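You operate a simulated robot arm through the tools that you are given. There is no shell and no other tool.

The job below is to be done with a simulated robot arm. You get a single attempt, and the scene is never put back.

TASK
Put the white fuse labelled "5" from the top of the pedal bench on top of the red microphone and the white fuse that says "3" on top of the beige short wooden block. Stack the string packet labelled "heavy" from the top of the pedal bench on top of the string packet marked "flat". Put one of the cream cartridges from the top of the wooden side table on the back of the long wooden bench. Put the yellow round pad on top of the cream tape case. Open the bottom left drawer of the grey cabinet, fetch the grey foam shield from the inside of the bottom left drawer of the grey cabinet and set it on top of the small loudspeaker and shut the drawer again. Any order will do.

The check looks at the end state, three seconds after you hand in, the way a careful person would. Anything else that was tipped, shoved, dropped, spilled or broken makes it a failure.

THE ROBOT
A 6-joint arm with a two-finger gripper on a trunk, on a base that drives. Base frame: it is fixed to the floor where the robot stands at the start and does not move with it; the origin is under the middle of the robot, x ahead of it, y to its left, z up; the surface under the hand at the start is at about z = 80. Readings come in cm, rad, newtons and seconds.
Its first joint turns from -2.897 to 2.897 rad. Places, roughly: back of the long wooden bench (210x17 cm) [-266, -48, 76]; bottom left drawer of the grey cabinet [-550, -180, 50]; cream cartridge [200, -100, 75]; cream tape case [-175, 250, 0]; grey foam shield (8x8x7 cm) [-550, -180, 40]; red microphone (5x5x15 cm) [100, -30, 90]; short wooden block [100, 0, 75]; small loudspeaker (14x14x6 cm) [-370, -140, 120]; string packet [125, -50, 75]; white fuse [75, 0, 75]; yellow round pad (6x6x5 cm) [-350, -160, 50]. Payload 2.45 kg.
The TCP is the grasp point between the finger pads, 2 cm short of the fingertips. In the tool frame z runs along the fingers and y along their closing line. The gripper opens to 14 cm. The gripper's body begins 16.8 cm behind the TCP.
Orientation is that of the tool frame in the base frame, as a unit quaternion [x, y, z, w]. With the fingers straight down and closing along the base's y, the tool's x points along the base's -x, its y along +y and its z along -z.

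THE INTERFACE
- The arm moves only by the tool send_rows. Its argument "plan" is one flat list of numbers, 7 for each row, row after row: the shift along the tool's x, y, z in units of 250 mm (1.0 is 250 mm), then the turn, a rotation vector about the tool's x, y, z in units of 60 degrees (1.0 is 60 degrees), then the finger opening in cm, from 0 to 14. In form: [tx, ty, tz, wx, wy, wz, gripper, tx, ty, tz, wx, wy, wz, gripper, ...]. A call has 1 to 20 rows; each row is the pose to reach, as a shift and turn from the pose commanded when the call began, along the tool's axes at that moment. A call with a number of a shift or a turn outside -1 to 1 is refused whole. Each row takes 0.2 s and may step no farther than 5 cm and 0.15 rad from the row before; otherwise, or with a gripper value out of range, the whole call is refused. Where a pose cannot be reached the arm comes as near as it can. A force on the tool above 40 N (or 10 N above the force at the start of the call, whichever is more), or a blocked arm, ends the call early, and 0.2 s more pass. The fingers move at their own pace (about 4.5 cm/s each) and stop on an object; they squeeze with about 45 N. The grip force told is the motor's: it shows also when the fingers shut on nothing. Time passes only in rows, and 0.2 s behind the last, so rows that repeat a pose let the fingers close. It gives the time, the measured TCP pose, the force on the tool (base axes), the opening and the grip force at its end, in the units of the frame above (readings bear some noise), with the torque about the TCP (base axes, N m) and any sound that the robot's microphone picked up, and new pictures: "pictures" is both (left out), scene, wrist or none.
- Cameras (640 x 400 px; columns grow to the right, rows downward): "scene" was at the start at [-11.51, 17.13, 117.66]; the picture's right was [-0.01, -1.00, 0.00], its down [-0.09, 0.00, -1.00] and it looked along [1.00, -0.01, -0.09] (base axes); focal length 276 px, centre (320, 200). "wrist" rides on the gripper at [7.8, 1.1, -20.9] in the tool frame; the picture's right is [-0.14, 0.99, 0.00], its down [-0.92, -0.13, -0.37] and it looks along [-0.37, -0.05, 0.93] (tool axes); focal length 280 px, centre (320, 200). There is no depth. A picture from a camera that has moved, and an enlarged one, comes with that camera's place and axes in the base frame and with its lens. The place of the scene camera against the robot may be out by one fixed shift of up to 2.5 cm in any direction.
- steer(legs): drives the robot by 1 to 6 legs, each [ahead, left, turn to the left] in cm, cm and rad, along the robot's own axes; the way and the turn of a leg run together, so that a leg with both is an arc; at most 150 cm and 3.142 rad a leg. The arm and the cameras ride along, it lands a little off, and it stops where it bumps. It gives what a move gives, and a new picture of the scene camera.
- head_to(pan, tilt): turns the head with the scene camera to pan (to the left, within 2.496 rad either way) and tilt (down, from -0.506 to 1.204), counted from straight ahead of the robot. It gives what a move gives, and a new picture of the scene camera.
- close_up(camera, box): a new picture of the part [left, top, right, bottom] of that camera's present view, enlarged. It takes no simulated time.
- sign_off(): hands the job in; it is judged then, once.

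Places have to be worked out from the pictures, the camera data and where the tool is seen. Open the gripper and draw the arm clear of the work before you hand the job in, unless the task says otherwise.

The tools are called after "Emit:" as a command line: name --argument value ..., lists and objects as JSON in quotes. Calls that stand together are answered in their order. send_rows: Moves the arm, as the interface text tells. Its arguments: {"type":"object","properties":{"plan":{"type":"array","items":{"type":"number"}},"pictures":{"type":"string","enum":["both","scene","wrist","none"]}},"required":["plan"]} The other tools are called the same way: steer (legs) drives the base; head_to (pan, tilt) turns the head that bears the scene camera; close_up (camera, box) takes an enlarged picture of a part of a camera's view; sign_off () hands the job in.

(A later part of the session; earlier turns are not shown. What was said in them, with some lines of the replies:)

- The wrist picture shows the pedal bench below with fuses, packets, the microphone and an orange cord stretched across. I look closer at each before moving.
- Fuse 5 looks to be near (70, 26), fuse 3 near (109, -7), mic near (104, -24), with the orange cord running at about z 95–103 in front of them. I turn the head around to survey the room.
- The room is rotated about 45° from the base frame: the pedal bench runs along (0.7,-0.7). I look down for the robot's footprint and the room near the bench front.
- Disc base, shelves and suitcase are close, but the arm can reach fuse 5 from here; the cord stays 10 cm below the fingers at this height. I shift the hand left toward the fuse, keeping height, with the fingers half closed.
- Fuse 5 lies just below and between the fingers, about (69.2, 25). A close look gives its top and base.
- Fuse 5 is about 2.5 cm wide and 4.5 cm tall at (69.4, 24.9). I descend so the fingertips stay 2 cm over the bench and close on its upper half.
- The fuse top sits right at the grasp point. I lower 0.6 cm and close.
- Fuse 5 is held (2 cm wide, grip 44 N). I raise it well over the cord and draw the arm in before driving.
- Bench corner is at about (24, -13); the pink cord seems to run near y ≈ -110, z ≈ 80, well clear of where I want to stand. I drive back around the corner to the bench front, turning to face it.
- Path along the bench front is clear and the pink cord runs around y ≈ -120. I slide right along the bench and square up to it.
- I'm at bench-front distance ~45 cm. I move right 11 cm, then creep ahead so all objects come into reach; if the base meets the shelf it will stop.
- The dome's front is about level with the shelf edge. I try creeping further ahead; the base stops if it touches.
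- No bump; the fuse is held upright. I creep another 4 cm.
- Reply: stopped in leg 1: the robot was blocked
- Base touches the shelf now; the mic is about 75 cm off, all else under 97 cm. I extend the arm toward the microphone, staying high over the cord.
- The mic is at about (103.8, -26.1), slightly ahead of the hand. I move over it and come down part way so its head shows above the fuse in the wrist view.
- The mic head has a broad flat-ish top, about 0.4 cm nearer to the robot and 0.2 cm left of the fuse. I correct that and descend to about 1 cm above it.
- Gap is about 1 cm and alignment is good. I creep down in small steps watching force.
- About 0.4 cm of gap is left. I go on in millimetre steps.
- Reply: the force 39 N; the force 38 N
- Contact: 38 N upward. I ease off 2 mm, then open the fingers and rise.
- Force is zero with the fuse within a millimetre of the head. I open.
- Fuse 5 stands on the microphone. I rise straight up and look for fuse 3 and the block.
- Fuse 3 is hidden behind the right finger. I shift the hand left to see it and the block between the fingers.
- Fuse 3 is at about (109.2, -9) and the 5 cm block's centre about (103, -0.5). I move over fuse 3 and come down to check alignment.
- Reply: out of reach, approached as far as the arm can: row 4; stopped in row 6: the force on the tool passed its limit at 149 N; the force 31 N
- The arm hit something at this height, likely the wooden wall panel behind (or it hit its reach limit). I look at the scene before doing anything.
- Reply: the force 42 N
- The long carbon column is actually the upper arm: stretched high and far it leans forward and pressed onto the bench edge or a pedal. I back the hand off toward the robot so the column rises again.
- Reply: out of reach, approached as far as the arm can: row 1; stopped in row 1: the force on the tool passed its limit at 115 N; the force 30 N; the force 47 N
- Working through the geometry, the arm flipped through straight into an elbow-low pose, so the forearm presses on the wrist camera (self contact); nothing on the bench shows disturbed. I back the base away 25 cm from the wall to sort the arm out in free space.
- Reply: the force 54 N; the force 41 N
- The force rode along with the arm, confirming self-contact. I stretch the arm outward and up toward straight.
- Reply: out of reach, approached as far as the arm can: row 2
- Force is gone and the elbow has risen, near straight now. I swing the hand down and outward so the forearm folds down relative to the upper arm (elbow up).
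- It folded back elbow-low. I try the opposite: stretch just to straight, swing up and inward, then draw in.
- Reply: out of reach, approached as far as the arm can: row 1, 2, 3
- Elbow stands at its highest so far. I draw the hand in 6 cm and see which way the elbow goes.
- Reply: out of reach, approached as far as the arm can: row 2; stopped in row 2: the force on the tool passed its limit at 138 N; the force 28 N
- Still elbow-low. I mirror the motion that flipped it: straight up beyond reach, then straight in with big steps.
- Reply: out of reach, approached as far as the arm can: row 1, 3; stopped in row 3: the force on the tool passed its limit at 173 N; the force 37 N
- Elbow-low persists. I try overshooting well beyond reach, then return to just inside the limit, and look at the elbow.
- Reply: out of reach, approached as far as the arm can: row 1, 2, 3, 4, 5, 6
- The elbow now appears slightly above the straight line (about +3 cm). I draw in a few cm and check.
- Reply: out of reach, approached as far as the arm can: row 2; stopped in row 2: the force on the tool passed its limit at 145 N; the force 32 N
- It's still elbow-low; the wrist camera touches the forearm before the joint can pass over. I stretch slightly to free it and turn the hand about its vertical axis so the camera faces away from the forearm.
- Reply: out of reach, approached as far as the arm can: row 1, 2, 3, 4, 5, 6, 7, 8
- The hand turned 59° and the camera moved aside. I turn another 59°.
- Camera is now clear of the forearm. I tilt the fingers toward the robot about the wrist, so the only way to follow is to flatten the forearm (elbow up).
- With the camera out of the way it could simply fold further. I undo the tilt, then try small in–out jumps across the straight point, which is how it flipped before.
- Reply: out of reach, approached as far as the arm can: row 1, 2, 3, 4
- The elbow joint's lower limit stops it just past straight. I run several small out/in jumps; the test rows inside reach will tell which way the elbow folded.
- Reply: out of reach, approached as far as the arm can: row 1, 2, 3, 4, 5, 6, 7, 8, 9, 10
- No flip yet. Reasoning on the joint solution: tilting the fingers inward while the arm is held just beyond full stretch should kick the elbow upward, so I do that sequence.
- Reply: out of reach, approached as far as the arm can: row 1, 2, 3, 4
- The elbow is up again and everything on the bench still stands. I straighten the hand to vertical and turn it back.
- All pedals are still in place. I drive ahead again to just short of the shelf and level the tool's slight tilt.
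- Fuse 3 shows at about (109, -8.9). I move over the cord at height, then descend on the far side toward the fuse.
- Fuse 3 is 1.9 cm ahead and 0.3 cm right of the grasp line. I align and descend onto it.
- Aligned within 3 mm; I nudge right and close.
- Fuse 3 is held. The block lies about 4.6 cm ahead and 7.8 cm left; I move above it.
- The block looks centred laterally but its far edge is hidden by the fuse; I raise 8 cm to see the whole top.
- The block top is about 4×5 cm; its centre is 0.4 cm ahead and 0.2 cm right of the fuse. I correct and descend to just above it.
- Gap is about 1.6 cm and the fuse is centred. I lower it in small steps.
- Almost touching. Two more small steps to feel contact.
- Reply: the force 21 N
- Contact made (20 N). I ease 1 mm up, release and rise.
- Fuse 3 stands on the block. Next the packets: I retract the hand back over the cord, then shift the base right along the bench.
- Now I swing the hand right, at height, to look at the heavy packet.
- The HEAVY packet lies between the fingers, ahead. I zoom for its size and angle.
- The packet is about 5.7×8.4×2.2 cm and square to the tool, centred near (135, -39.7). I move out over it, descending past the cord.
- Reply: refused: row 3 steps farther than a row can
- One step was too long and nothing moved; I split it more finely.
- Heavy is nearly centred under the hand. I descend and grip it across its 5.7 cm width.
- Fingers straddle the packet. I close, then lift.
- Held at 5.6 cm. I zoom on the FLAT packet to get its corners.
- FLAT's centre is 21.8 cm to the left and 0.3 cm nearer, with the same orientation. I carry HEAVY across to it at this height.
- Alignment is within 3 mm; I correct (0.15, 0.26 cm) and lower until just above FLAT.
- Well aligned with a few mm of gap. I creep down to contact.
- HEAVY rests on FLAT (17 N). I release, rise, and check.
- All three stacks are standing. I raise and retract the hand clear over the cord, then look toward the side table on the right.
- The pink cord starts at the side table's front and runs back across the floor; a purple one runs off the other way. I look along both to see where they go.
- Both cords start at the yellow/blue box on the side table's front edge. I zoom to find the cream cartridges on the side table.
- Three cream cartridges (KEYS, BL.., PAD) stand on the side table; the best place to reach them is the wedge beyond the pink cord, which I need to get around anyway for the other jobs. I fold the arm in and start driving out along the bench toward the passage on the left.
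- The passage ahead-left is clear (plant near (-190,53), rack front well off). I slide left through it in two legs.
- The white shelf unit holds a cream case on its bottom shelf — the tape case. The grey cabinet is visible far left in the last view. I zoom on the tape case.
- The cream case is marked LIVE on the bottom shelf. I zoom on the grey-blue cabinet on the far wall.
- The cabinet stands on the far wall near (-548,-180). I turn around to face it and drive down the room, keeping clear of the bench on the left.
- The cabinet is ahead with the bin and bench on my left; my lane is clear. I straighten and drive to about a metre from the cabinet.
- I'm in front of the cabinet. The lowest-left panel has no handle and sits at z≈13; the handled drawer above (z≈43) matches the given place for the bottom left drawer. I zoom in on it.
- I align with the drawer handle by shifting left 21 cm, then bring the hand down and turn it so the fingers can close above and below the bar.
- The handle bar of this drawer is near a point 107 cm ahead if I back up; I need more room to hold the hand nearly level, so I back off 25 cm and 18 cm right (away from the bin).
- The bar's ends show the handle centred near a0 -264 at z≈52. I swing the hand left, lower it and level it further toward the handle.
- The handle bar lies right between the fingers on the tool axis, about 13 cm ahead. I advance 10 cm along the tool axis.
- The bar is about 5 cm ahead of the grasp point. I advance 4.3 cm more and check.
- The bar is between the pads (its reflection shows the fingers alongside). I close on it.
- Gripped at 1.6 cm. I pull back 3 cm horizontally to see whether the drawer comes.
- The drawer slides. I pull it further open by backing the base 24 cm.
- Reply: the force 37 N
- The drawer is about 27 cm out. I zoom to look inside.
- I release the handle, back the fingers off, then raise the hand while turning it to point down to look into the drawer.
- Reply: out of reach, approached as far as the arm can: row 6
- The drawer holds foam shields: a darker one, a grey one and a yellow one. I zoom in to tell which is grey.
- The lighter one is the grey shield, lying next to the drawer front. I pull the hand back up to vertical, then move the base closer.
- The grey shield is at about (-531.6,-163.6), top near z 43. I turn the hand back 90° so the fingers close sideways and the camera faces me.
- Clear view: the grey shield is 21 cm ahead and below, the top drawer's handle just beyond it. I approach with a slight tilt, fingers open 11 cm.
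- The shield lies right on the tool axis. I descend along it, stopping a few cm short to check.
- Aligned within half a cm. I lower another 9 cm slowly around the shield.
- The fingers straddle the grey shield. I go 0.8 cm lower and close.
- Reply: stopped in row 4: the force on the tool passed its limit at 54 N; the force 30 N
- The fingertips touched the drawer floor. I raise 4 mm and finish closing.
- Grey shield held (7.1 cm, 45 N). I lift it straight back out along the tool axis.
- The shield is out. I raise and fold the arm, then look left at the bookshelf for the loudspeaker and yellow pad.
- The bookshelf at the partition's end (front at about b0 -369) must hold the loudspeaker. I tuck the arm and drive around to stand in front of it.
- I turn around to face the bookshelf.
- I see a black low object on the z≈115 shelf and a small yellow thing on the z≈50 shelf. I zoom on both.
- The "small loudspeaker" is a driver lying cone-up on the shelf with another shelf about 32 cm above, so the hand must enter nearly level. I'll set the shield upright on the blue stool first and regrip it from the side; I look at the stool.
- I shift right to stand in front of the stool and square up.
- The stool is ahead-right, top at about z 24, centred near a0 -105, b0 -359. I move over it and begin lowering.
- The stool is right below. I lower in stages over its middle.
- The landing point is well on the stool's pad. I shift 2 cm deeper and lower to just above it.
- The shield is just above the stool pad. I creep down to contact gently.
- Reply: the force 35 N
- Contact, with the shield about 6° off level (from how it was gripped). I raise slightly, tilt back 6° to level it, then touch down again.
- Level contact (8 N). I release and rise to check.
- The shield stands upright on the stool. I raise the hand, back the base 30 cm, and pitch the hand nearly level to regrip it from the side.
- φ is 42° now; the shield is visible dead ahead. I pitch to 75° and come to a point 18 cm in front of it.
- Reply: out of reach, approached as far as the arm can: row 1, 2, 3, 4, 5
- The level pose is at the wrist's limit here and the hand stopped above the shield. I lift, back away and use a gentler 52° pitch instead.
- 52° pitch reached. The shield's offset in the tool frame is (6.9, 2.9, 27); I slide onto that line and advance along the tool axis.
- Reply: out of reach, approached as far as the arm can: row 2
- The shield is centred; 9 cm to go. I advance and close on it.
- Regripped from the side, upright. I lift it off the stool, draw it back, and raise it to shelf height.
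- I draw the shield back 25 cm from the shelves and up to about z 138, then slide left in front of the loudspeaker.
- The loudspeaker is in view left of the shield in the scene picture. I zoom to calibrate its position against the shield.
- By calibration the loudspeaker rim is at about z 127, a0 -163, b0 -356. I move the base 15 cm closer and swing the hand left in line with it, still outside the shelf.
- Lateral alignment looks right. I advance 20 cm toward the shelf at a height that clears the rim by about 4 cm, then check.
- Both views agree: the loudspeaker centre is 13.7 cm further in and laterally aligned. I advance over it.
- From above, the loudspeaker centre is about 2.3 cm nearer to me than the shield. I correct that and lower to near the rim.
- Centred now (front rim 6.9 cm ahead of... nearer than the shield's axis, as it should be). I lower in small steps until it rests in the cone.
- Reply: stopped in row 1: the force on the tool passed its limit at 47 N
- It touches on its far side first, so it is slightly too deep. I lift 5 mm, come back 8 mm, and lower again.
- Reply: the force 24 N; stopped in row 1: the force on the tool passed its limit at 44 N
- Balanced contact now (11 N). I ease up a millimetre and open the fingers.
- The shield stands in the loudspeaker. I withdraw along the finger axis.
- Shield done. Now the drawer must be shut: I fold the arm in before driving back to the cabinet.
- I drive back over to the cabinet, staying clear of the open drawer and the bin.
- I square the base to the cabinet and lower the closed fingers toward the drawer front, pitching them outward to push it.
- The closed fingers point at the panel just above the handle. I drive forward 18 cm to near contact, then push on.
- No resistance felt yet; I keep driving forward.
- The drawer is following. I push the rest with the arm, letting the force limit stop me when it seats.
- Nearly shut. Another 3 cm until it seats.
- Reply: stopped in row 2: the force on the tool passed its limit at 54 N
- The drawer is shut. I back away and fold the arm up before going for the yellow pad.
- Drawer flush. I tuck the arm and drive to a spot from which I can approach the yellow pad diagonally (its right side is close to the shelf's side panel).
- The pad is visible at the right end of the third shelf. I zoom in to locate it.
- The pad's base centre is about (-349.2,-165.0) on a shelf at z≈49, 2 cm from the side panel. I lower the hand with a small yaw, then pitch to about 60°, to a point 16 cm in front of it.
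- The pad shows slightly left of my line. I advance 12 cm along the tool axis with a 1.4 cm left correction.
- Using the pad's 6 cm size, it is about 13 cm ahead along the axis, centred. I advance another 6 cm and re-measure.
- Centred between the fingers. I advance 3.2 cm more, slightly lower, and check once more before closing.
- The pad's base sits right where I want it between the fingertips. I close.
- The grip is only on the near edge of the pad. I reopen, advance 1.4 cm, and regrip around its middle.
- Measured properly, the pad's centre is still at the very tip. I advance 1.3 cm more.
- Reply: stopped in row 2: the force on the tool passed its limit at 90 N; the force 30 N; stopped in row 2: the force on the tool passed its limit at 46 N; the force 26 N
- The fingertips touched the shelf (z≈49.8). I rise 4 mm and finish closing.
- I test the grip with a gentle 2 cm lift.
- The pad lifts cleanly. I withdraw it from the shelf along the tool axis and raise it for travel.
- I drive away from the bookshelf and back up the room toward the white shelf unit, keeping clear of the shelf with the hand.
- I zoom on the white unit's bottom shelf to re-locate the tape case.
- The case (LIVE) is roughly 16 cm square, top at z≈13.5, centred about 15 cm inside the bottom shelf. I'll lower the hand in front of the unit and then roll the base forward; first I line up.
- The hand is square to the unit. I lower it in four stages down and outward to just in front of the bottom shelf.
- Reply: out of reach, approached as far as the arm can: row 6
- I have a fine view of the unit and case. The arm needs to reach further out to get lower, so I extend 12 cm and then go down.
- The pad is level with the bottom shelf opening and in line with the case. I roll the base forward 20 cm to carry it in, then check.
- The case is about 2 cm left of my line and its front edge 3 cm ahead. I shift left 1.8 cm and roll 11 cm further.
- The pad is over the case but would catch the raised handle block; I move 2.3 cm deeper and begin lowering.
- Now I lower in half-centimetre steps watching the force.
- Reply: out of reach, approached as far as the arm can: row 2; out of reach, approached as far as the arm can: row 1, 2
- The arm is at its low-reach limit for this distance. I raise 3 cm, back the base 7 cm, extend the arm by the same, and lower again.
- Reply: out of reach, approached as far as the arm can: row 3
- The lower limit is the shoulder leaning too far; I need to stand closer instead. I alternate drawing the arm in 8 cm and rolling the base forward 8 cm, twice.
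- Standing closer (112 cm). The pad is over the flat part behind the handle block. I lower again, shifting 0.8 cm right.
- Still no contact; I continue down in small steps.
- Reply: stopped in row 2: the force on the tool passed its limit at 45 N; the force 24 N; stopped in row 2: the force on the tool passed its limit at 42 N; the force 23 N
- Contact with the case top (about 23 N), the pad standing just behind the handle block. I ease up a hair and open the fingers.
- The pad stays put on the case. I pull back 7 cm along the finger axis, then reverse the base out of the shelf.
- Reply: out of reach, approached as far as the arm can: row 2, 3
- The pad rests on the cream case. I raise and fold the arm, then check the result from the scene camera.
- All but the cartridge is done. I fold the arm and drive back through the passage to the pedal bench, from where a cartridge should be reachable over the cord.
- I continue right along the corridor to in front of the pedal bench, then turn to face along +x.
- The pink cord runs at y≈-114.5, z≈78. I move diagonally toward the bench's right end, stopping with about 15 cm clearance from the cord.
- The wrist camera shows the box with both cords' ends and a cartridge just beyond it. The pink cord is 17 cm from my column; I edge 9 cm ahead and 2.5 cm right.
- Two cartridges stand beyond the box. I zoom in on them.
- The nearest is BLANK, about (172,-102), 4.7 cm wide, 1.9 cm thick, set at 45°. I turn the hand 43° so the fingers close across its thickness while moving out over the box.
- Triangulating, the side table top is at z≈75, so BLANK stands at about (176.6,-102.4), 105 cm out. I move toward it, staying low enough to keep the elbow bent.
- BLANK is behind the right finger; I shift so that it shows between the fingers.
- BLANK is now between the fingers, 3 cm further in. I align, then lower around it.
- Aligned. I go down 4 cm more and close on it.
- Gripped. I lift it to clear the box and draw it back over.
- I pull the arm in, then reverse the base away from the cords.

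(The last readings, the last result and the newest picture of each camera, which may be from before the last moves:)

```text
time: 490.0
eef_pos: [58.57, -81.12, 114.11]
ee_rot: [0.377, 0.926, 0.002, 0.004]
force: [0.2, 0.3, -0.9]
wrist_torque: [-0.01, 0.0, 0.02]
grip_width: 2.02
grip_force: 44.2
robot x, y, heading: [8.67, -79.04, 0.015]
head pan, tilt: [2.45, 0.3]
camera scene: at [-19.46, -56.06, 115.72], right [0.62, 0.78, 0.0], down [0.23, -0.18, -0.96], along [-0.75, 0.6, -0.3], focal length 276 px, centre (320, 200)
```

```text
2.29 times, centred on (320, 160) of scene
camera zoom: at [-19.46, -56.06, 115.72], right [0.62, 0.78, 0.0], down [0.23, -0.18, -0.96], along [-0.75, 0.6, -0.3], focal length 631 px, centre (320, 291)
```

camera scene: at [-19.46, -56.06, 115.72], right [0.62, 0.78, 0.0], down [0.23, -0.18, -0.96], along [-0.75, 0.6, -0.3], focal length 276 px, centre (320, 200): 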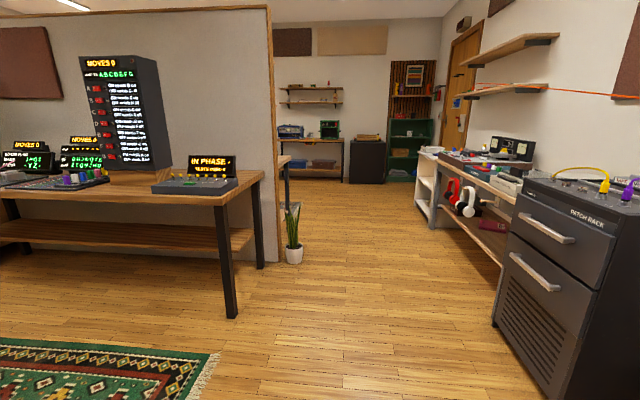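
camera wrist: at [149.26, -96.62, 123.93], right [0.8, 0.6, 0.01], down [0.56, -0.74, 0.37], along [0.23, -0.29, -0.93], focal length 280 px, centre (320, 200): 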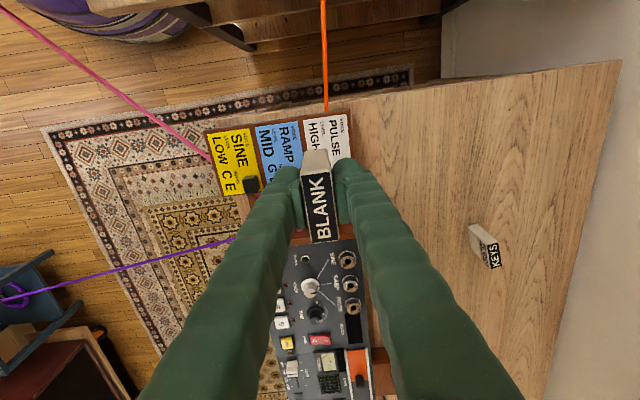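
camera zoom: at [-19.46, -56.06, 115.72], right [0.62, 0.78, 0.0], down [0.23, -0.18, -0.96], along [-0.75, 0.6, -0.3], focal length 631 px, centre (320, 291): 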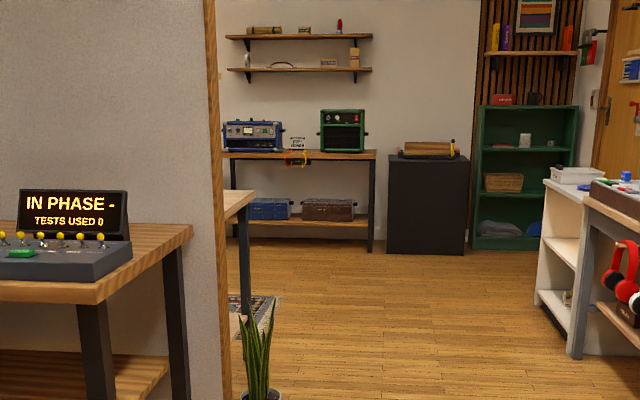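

I have the cartridge. I turn to face the long wooden bench and drive to stand in front of it, well north of the pink cord.

Emit:
steer --legs '[[0, 0, 2.341], [108, 0, 0], [0, 95, 0]]'

Emit:
head_to --pan -0.1 --tilt 0.4

```text
time: 505.7
eef_pos: [-167.98, -33.37, 114.17]
ee_rot: [-0.707, 0.707, 0.004, 0.001]
force: [0.6, 0.2, -0.4]
wrist_torque: [0.0, 0.0, 0.05]
grip_width: 2.04
grip_force: 45.4
robot x, y, heading: [-135.41, -70.65, 2.358]
head pan, tilt: [2.45, 0.3]
camera scene: at [-134.56, -106.05, 115.72], right [-1.0, -0.1, 0.0], down [-0.03, 0.29, -0.96], along [0.09, -0.95, -0.3], focal length 276 px, centre (320, 200)
```

scene: 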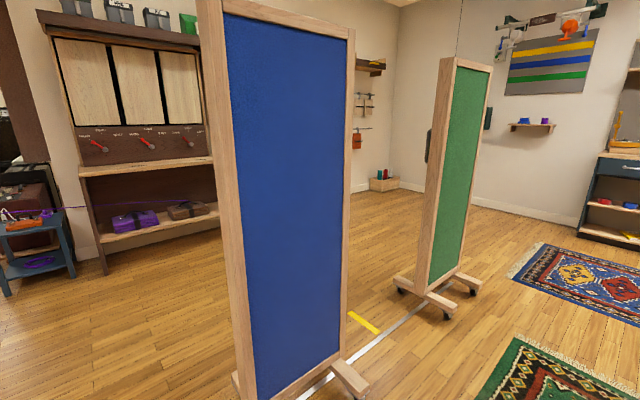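

```text
time: 508.0
eef_pos: [-167.97, -33.23, 114.26]
ee_rot: [0.707, -0.707, -0.004, -0.002]
force: [-0.3, 0.4, -0.4]
wrist_torque: [0.03, 0.0, 0.0]
grip_width: 2.02
grip_force: 44.8
robot x, y, heading: [-135.07, -70.99, 2.359]
head pan, tilt: [-0.099, 0.4]
camera scene: at [-141.34, -89.61, 114.79], right [0.77, 0.64, 0.0], down [0.25, -0.3, -0.92], along [-0.59, 0.71, -0.39], focal length 276 px, centre (320, 200)
```

scene: 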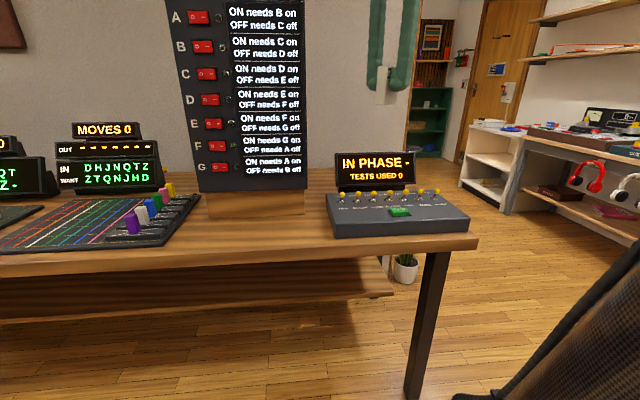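

Behind the IN PHASE device the back of the bench looks free. I move up to the bench opposite that spot and turn the hand square to it.

Emit:
steer --legs '[[12, -10, 0]]'

Emit:
send_rows --plan '[0, 0, 0, 0, 0, -0.13, 1, 0, 0, 0, 0, 0, -0.26, 1, 0, 0, 0, 0, 0, -0.39, 1, 0, 0, 0, 0, 0, -0.52, 1, 0, 0, 0, 0, 0, -0.65, 1, 0, 0, 0, 0, 0, -0.75, 1]' --pictures "wrist"

```text
time: 509.4
eef_pos: [-169.11, -17.35, 114.29]
ee_rot: [-0.705, 0.709, 0.005, 0.001]
force: [-1.2, -0.6, -1.6]
wrist_torque: [-0.01, 0.03, -0.01]
grip_width: 2.06
grip_force: 45.1
robot x, y, heading: [-135.98, -54.99, 2.355]
head pan, tilt: [-0.099, 0.4]
camera scene: at [-142.68, -73.86, 114.79], right [0.77, 0.63, 0.0], down [0.25, -0.3, -0.92], along [-0.58, 0.71, -0.39], focal length 276 px, centre (320, 200)
```

scene: 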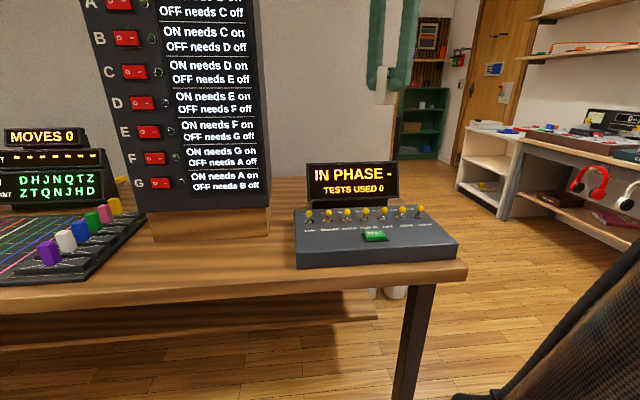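

```text
time: 510.8
eef_pos: [-169.03, -17.42, 114.13]
ee_rot: [0.924, -0.383, -0.003, -0.003]
force: [0.5, -0.4, -0.7]
wrist_torque: [0.0, 0.03, 0.01]
grip_width: 2.05
grip_force: 45.2
robot x, y, heading: [-135.96, -54.85, 2.352]
head pan, tilt: [-0.099, 0.4]
camera wrist: at [-164.29, -23.99, 135.05], right [-0.8, -0.6, 0.0], down [-0.56, 0.74, 0.38], along [-0.23, 0.3, -0.93], focal length 280 px, centre (320, 200)
```

wrist: 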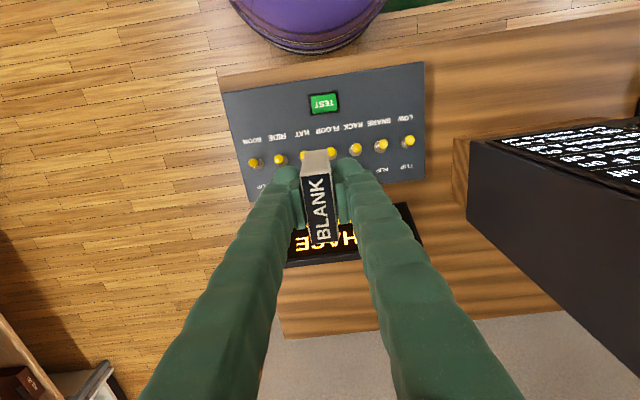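

The bench behind the display is bare wood back to the wall. I carry the cartridge over the display to above the back strip.

Emit:
send_rows --plan '[-0.17, 0.02, 0.05, 0, 0, 0, 1, -0.34, 0.04, 0.11, 0, 0, 0, 1, -0.51, 0.06, 0.17, 0, 0, 0, 1, -0.68, 0.08, 0.24, 0, 0, 0, 1, -0.85, 0.1, 0.31, 0, 0, 0, 1, -1.0, 0.128, 0.38, 0, 0, 0, 1]' --pictures "none"

Emit:
send_rows --plan '[-0.17, 0, 0.04, 0, 0, 0, 1, -0.34, 0, 0.1, 0, 0, 0, 1, -0.5, 0, 0.2, 0, 0, 0, 1, -0.66, 0, 0.32, 0, 0, 0, 1, -0.78, 0, 0.46, 0, 0, 0, 1]' --pictures "both"

```text
time: 512.2
eef_pos: [-188.75, -1.96, 104.57]
ee_rot: [0.923, -0.385, -0.004, -0.002]
force: [0.5, 0.0, -0.9]
wrist_torque: [0.05, 0.07, 0.02]
grip_width: 2.04
grip_force: 45.3
robot x, y, heading: [-135.99, -54.78, 2.354]
head pan, tilt: [-0.099, 0.4]
```

```text
time: 513.4
eef_pos: [-203.14, 11.9, 93.86]
ee_rot: [0.923, -0.385, -0.004, -0.002]
force: [1.1, -1.3, -0.1]
wrist_torque: [0.03, 0.07, -0.04]
grip_width: 2.05
grip_force: 44.8
robot x, y, heading: [-136.47, -54.61, 2.357]
head pan, tilt: [-0.099, 0.4]
camera scene: at [-142.67, -73.87, 114.79], right [0.77, 0.63, 0.0], down [0.25, -0.3, -0.92], along [-0.58, 0.71, -0.39], focal length 276 px, centre (320, 200)
camera wrist: at [-198.26, 5.37, 114.58], right [-0.8, -0.6, 0.0], down [-0.56, 0.74, 0.38], along [-0.23, 0.3, -0.93], focal length 280 px, centre (320, 200)
```

scene: 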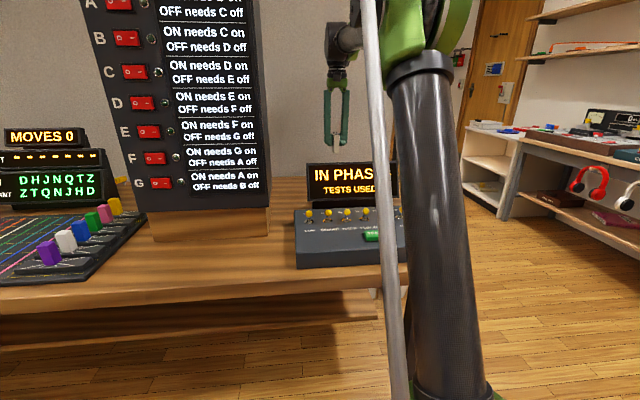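
wrist: 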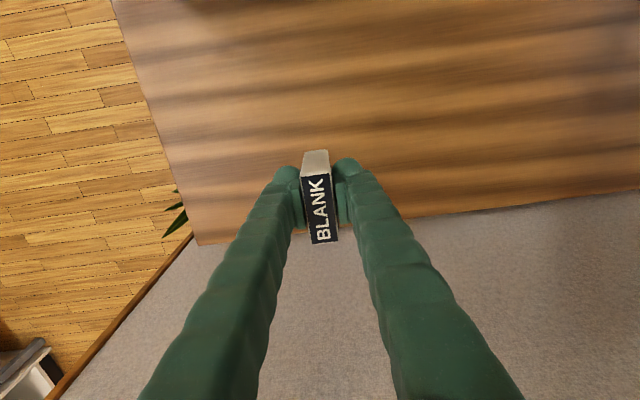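

Above bare wood about 10 cm from the back edge. I go 1.5 cm deeper and lower toward the bench.

Emit:
send_rows --plan '[-0.03, 0, 0.1, 0, 0, 0, 1, -0.06, 0, 0.22, 0, 0, 0, 1, -0.06, 0, 0.34, 0, 0, 0, 1, -0.06, 0, 0.42, 0, 0, 0, 1, -0.06, 0, 0.46, 0, 0, 0, 1]' --pictures "wrist"

Emit:
send_rows --plan '[0, 0, 0.02, 0, 0, 0, 1, 0, 0, 0.036, 0, 0, 0, 1]' --pictures "none"

Emit:
send_rows --plan '[0, 0, 0.012, 0, 0, 0, 1, 0, 0, 0.024, 0, 0, 0, 1]' --pictures "none"

```text
time: 514.6
eef_pos: [-203.86, 13.24, 82.07]
ee_rot: [0.923, -0.385, -0.003, -0.003]
force: [-0.4, -0.3, -0.6]
wrist_torque: [-0.01, 0.02, 0.01]
grip_width: 2.05
grip_force: 44.7
robot x, y, heading: [-135.73, -54.6, 2.355]
head pan, tilt: [-0.099, 0.4]
camera wrist: at [-199.12, 6.62, 102.89], right [-0.8, -0.6, 0.0], down [-0.56, 0.74, 0.38], along [-0.23, 0.3, -0.93], focal length 280 px, centre (320, 200)
```

wrist: 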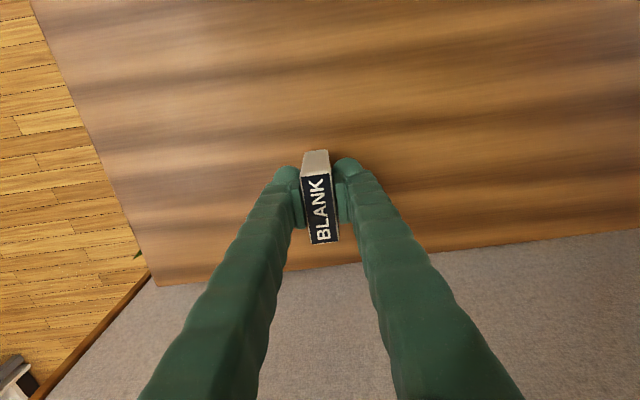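

```text
time: 515.2
eef_pos: [-203.83, 13.19, 81.26]
ee_rot: [0.923, -0.385, -0.004, -0.002]
force: [-0.6, 0.3, -1.2]
wrist_torque: [-0.01, 0.02, -0.01]
grip_width: 2.04
grip_force: 44.7
robot x, y, heading: [-136.04, -54.52, 2.359]
head pan, tilt: [-0.099, 0.4]
```

```text
time: 515.8
eef_pos: [-203.85, 13.15, 80.51]
ee_rot: [0.923, -0.385, -0.004, -0.003]
force: [-1.3, 2.7, 8.6]
wrist_torque: [-0.11, -0.13, 0.0]
grip_width: 2.05
grip_force: 44.9
robot x, y, heading: [-136.19, -55.1, 2.353]
head pan, tilt: [-0.099, 0.4]
```

Contact with the bench (9 N). I release and rise.

Emit:
send_rows --plan '[0, 0, 0.002, 0, 0, 0, 1, 0, 0, 0.0, 0, 0, 0, 2.6, 0, 0, 0, 0, 0, 0, 3.6, 0, 0, 0, 0, 0, 0, 5, 0, 0, 0, 0, 0, 0, 6]' --pictures "none"

Emit:
send_rows --plan '[0, 0, -0.1, 0, 0, 0, 6, 0, 0, -0.26, 0, 0, 0, 6, 0, 0, -0.42, 0, 0, 0, 6, 0.06, 0, -0.56, 0, 0, 0, 6, 0.16, 0, -0.7, 0, 0, 0, 6]' --pictures "both"

Emit:
close_up --camera "wrist" --box '[220, 100, 420, 260]'

```text
time: 517.0
eef_pos: [-203.91, 13.21, 80.55]
ee_rot: [0.923, -0.385, -0.003, -0.002]
force: [-0.2, -0.6, -0.2]
wrist_torque: [-0.01, 0.0, -0.03]
grip_width: 6.0
grip_force: 0.0
robot x, y, heading: [-136.44, -54.79, 2.353]
head pan, tilt: [-0.099, 0.4]
```

```text
time: 518.2
eef_pos: [-200.94, 10.26, 98.24]
ee_rot: [0.923, -0.385, -0.004, -0.003]
force: [0.3, -0.4, -0.1]
wrist_torque: [-0.01, -0.02, 0.0]
grip_width: 6.02
grip_force: 0.1
robot x, y, heading: [-136.38, -54.83, 2.357]
head pan, tilt: [-0.099, 0.4]
camera scene: at [-142.72, -73.83, 114.79], right [0.77, 0.63, 0.0], down [0.25, -0.3, -0.92], along [-0.58, 0.71, -0.39], focal length 276 px, centre (320, 200)
camera wrist: at [-196.17, 3.78, 119.0], right [-0.8, -0.6, 0.0], down [-0.56, 0.74, 0.38], along [-0.23, 0.3, -0.93], focal length 280 px, centre (320, 200)
```

scene: 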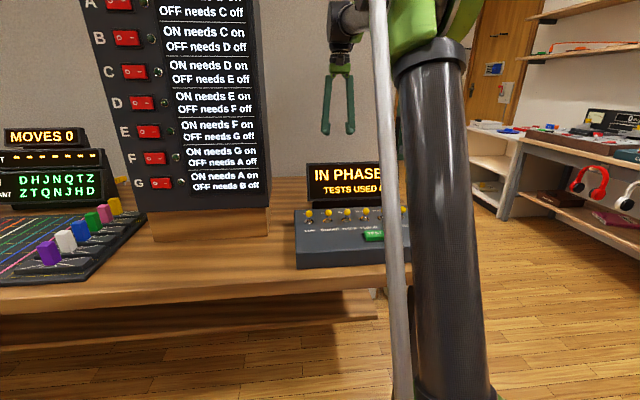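
wrist: 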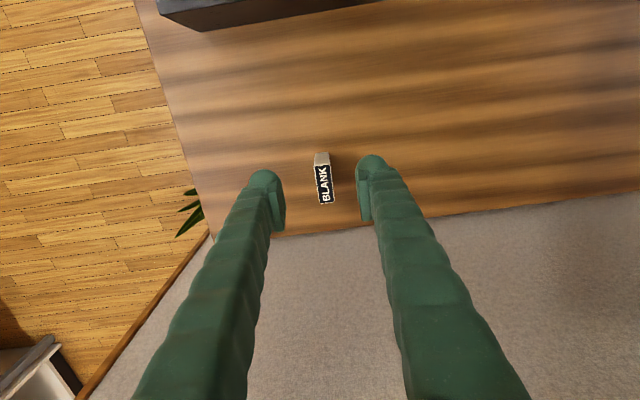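

```text
2.50 times, centred on (320, 180) of wrist
camera zoom: at [-196.17, 3.78, 119.0], right [-0.8, -0.6, 0.0], down [-0.56, 0.74, 0.38], along [-0.23, 0.3, -0.93], focal length 701 px, centre (320, 250)
```

zoom: 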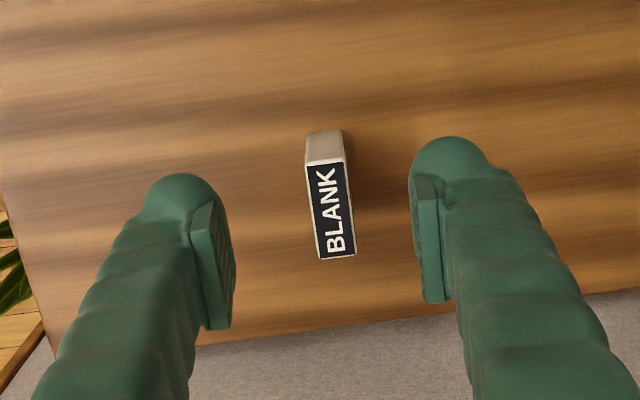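

The cartridge stands on the back strip. I retract the arm over the display and fold it.

Emit:
send_rows --plan '[0.08, 0, -0.12, 0, 0, 0, 6, 0.2, 0, -0.24, 0, 0, 0, 6, 0.36, 0, -0.34, 0, 0, 0, 6, 0.52, 0, -0.42, 0, 0, 0, 6, 0.68, 0, -0.5, 0, 0, 0, 6, 0.84, 0, -0.56, 0, 0, 0, 6, 1.0, 0, -0.6, 0, 0, 0, 6]' --pictures "none"

Emit:
send_rows --plan '[0.16, 0, -0.04, 0, 0, 0, 6, 0.32, 0, -0.08, 0, 0, 0, 6, 0.48, 0, -0.12, 0, 0, 0, 6, 0.6, 0, -0.14, 0, 0, 0, 6]' --pictures "none"

Emit:
steer --legs '[[-12, 0, 0]]'

Emit:
head_to --pan -1.9 --tilt 0.2

Emit:
close_up --camera "scene" --box '[200, 80, 520, 280]'

```text
time: 519.8
eef_pos: [-183.44, -7.33, 112.83]
ee_rot: [0.923, -0.385, -0.003, -0.002]
force: [-0.6, 0.8, 0.0]
wrist_torque: [-0.05, -0.06, 0.0]
grip_width: 6.03
grip_force: 0.2
robot x, y, heading: [-135.89, -54.67, 2.356]
head pan, tilt: [-0.099, 0.4]
```

```text
time: 520.8
eef_pos: [-172.82, -17.8, 116.26]
ee_rot: [0.923, -0.385, -0.004, -0.003]
force: [-0.4, 0.6, -0.3]
wrist_torque: [-0.06, -0.02, 0.0]
grip_width: 6.02
grip_force: 0.0
robot x, y, heading: [-136.2, -54.72, 2.355]
head pan, tilt: [-0.099, 0.4]
```

```text
time: 522.0
eef_pos: [-164.42, -26.48, 116.33]
ee_rot: [0.924, -0.383, -0.003, -0.003]
force: [0.4, -0.3, 0.4]
wrist_torque: [0.0, -0.02, -0.02]
grip_width: 6.0
grip_force: 0.1
robot x, y, heading: [-128.06, -63.27, 2.358]
head pan, tilt: [-0.099, 0.4]
camera scene: at [-134.23, -82.25, 114.79], right [0.77, 0.64, 0.0], down [0.25, -0.3, -0.92], along [-0.59, 0.71, -0.39], focal length 276 px, centre (320, 200)
```

scene: 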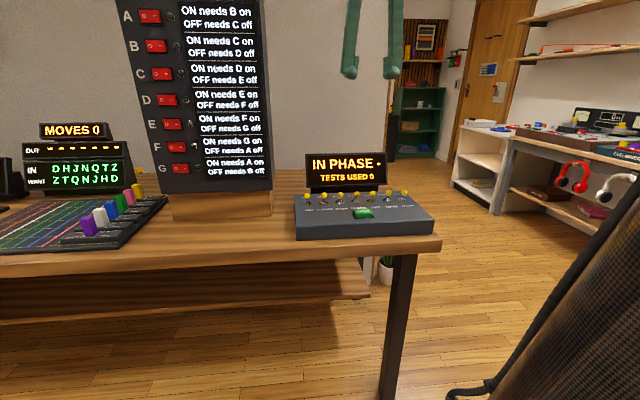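

```text
time: 523.8
eef_pos: [-164.56, -26.31, 116.33]
ee_rot: [0.924, -0.382, -0.004, -0.002]
force: [-0.8, 0.6, 0.4]
wrist_torque: [-0.01, -0.01, -0.02]
grip_width: 6.03
grip_force: 0.0
robot x, y, heading: [-127.71, -63.44, 2.362]
head pan, tilt: [-1.901, 0.201]
camera scene: at [-119.99, -85.28, 116.64], right [0.44, -0.9, 0.0], down [-0.18, -0.09, -0.98], along [0.88, 0.43, -0.2], focal length 276 px, centre (320, 200)
```

scene: 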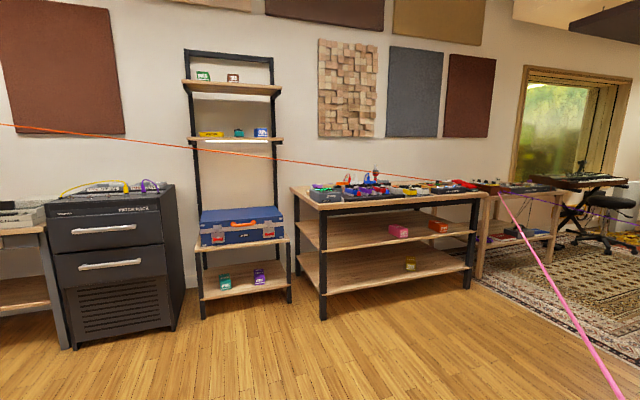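

```text
2.00 times, centred on (360, 180) of scene
camera zoom: at [-119.99, -85.28, 116.64], right [0.44, -0.9, 0.0], down [-0.18, -0.09, -0.98], along [0.88, 0.43, -0.2], focal length 552 px, centre (240, 240)
```

zoom: 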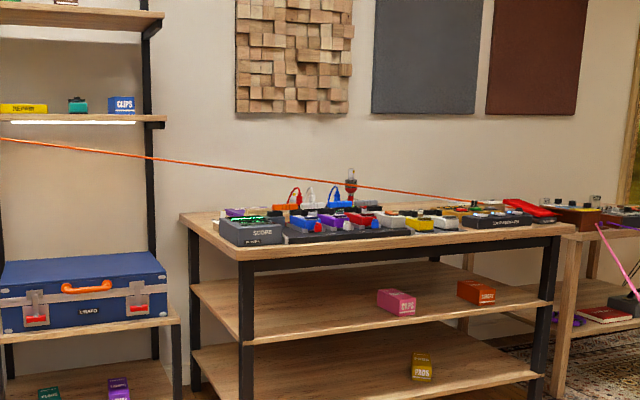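

From here the microphone with its fuse still stands. One closer look before I hand in.

Emit:
close_up --camera "scene" --box '[310, 150, 470, 210]'

```text
4.00 times, centred on (390, 180) of scene
camera zoom: at [-119.99, -85.28, 116.64], right [0.44, -0.9, 0.0], down [-0.18, -0.09, -0.98], along [0.88, 0.43, -0.2], focal length 1105 px, centre (40, 280)
```

zoom: 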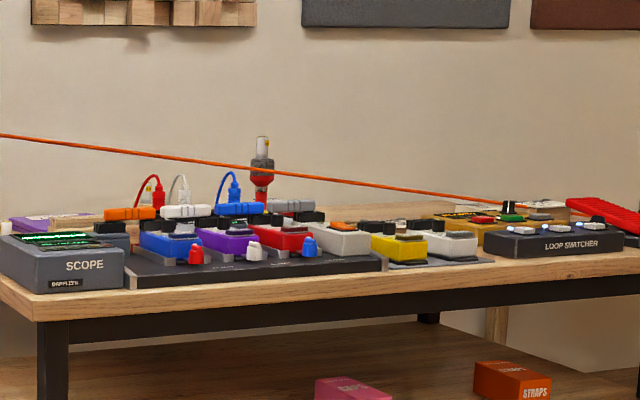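

Everything is in place, the gripper is open and the arm is clear of the work. I hand the job in.

Emit:
sign_off

```text
The job is handed in.
```

I did every part of the task and handed the job in; the result of the check has not come back yet. When I last looked at each item, it was where it should be:

- **Fuses:** fuse 5 stands on top of the red microphone. Fuse 3 stands on the short wooden block.
- **String packets:** HEAVY lies squarely on top of FLAT.
- **Grey foam shield:** it is out of the drawer and standing upright in the loudspeaker's cone. The drawer is shut.
- **Yellow pad:** it sits on the cream case marked LIVE, just behind the raised handle block.
- **Cartridge:** the one marked BLANK stands on the back of the long bench, about 10 cm from the back edge.

Three things could matter to the check:

- **Which drawer:** I opened the left-hand drawer with a handle at about z = 50, because it matched the place given. The panel below it has no handle, so I took it as fixed. The drawer I opened also held a dark foam shield and a yellow block, and I left both there.
- **Base contact:** the robot's base once touched the shelf under the pedal bench, and it stopped there as intended.
- **Arm contact:** the arm jammed against itself once while overstretched above that bench. I saw nothing on the bench move either time.
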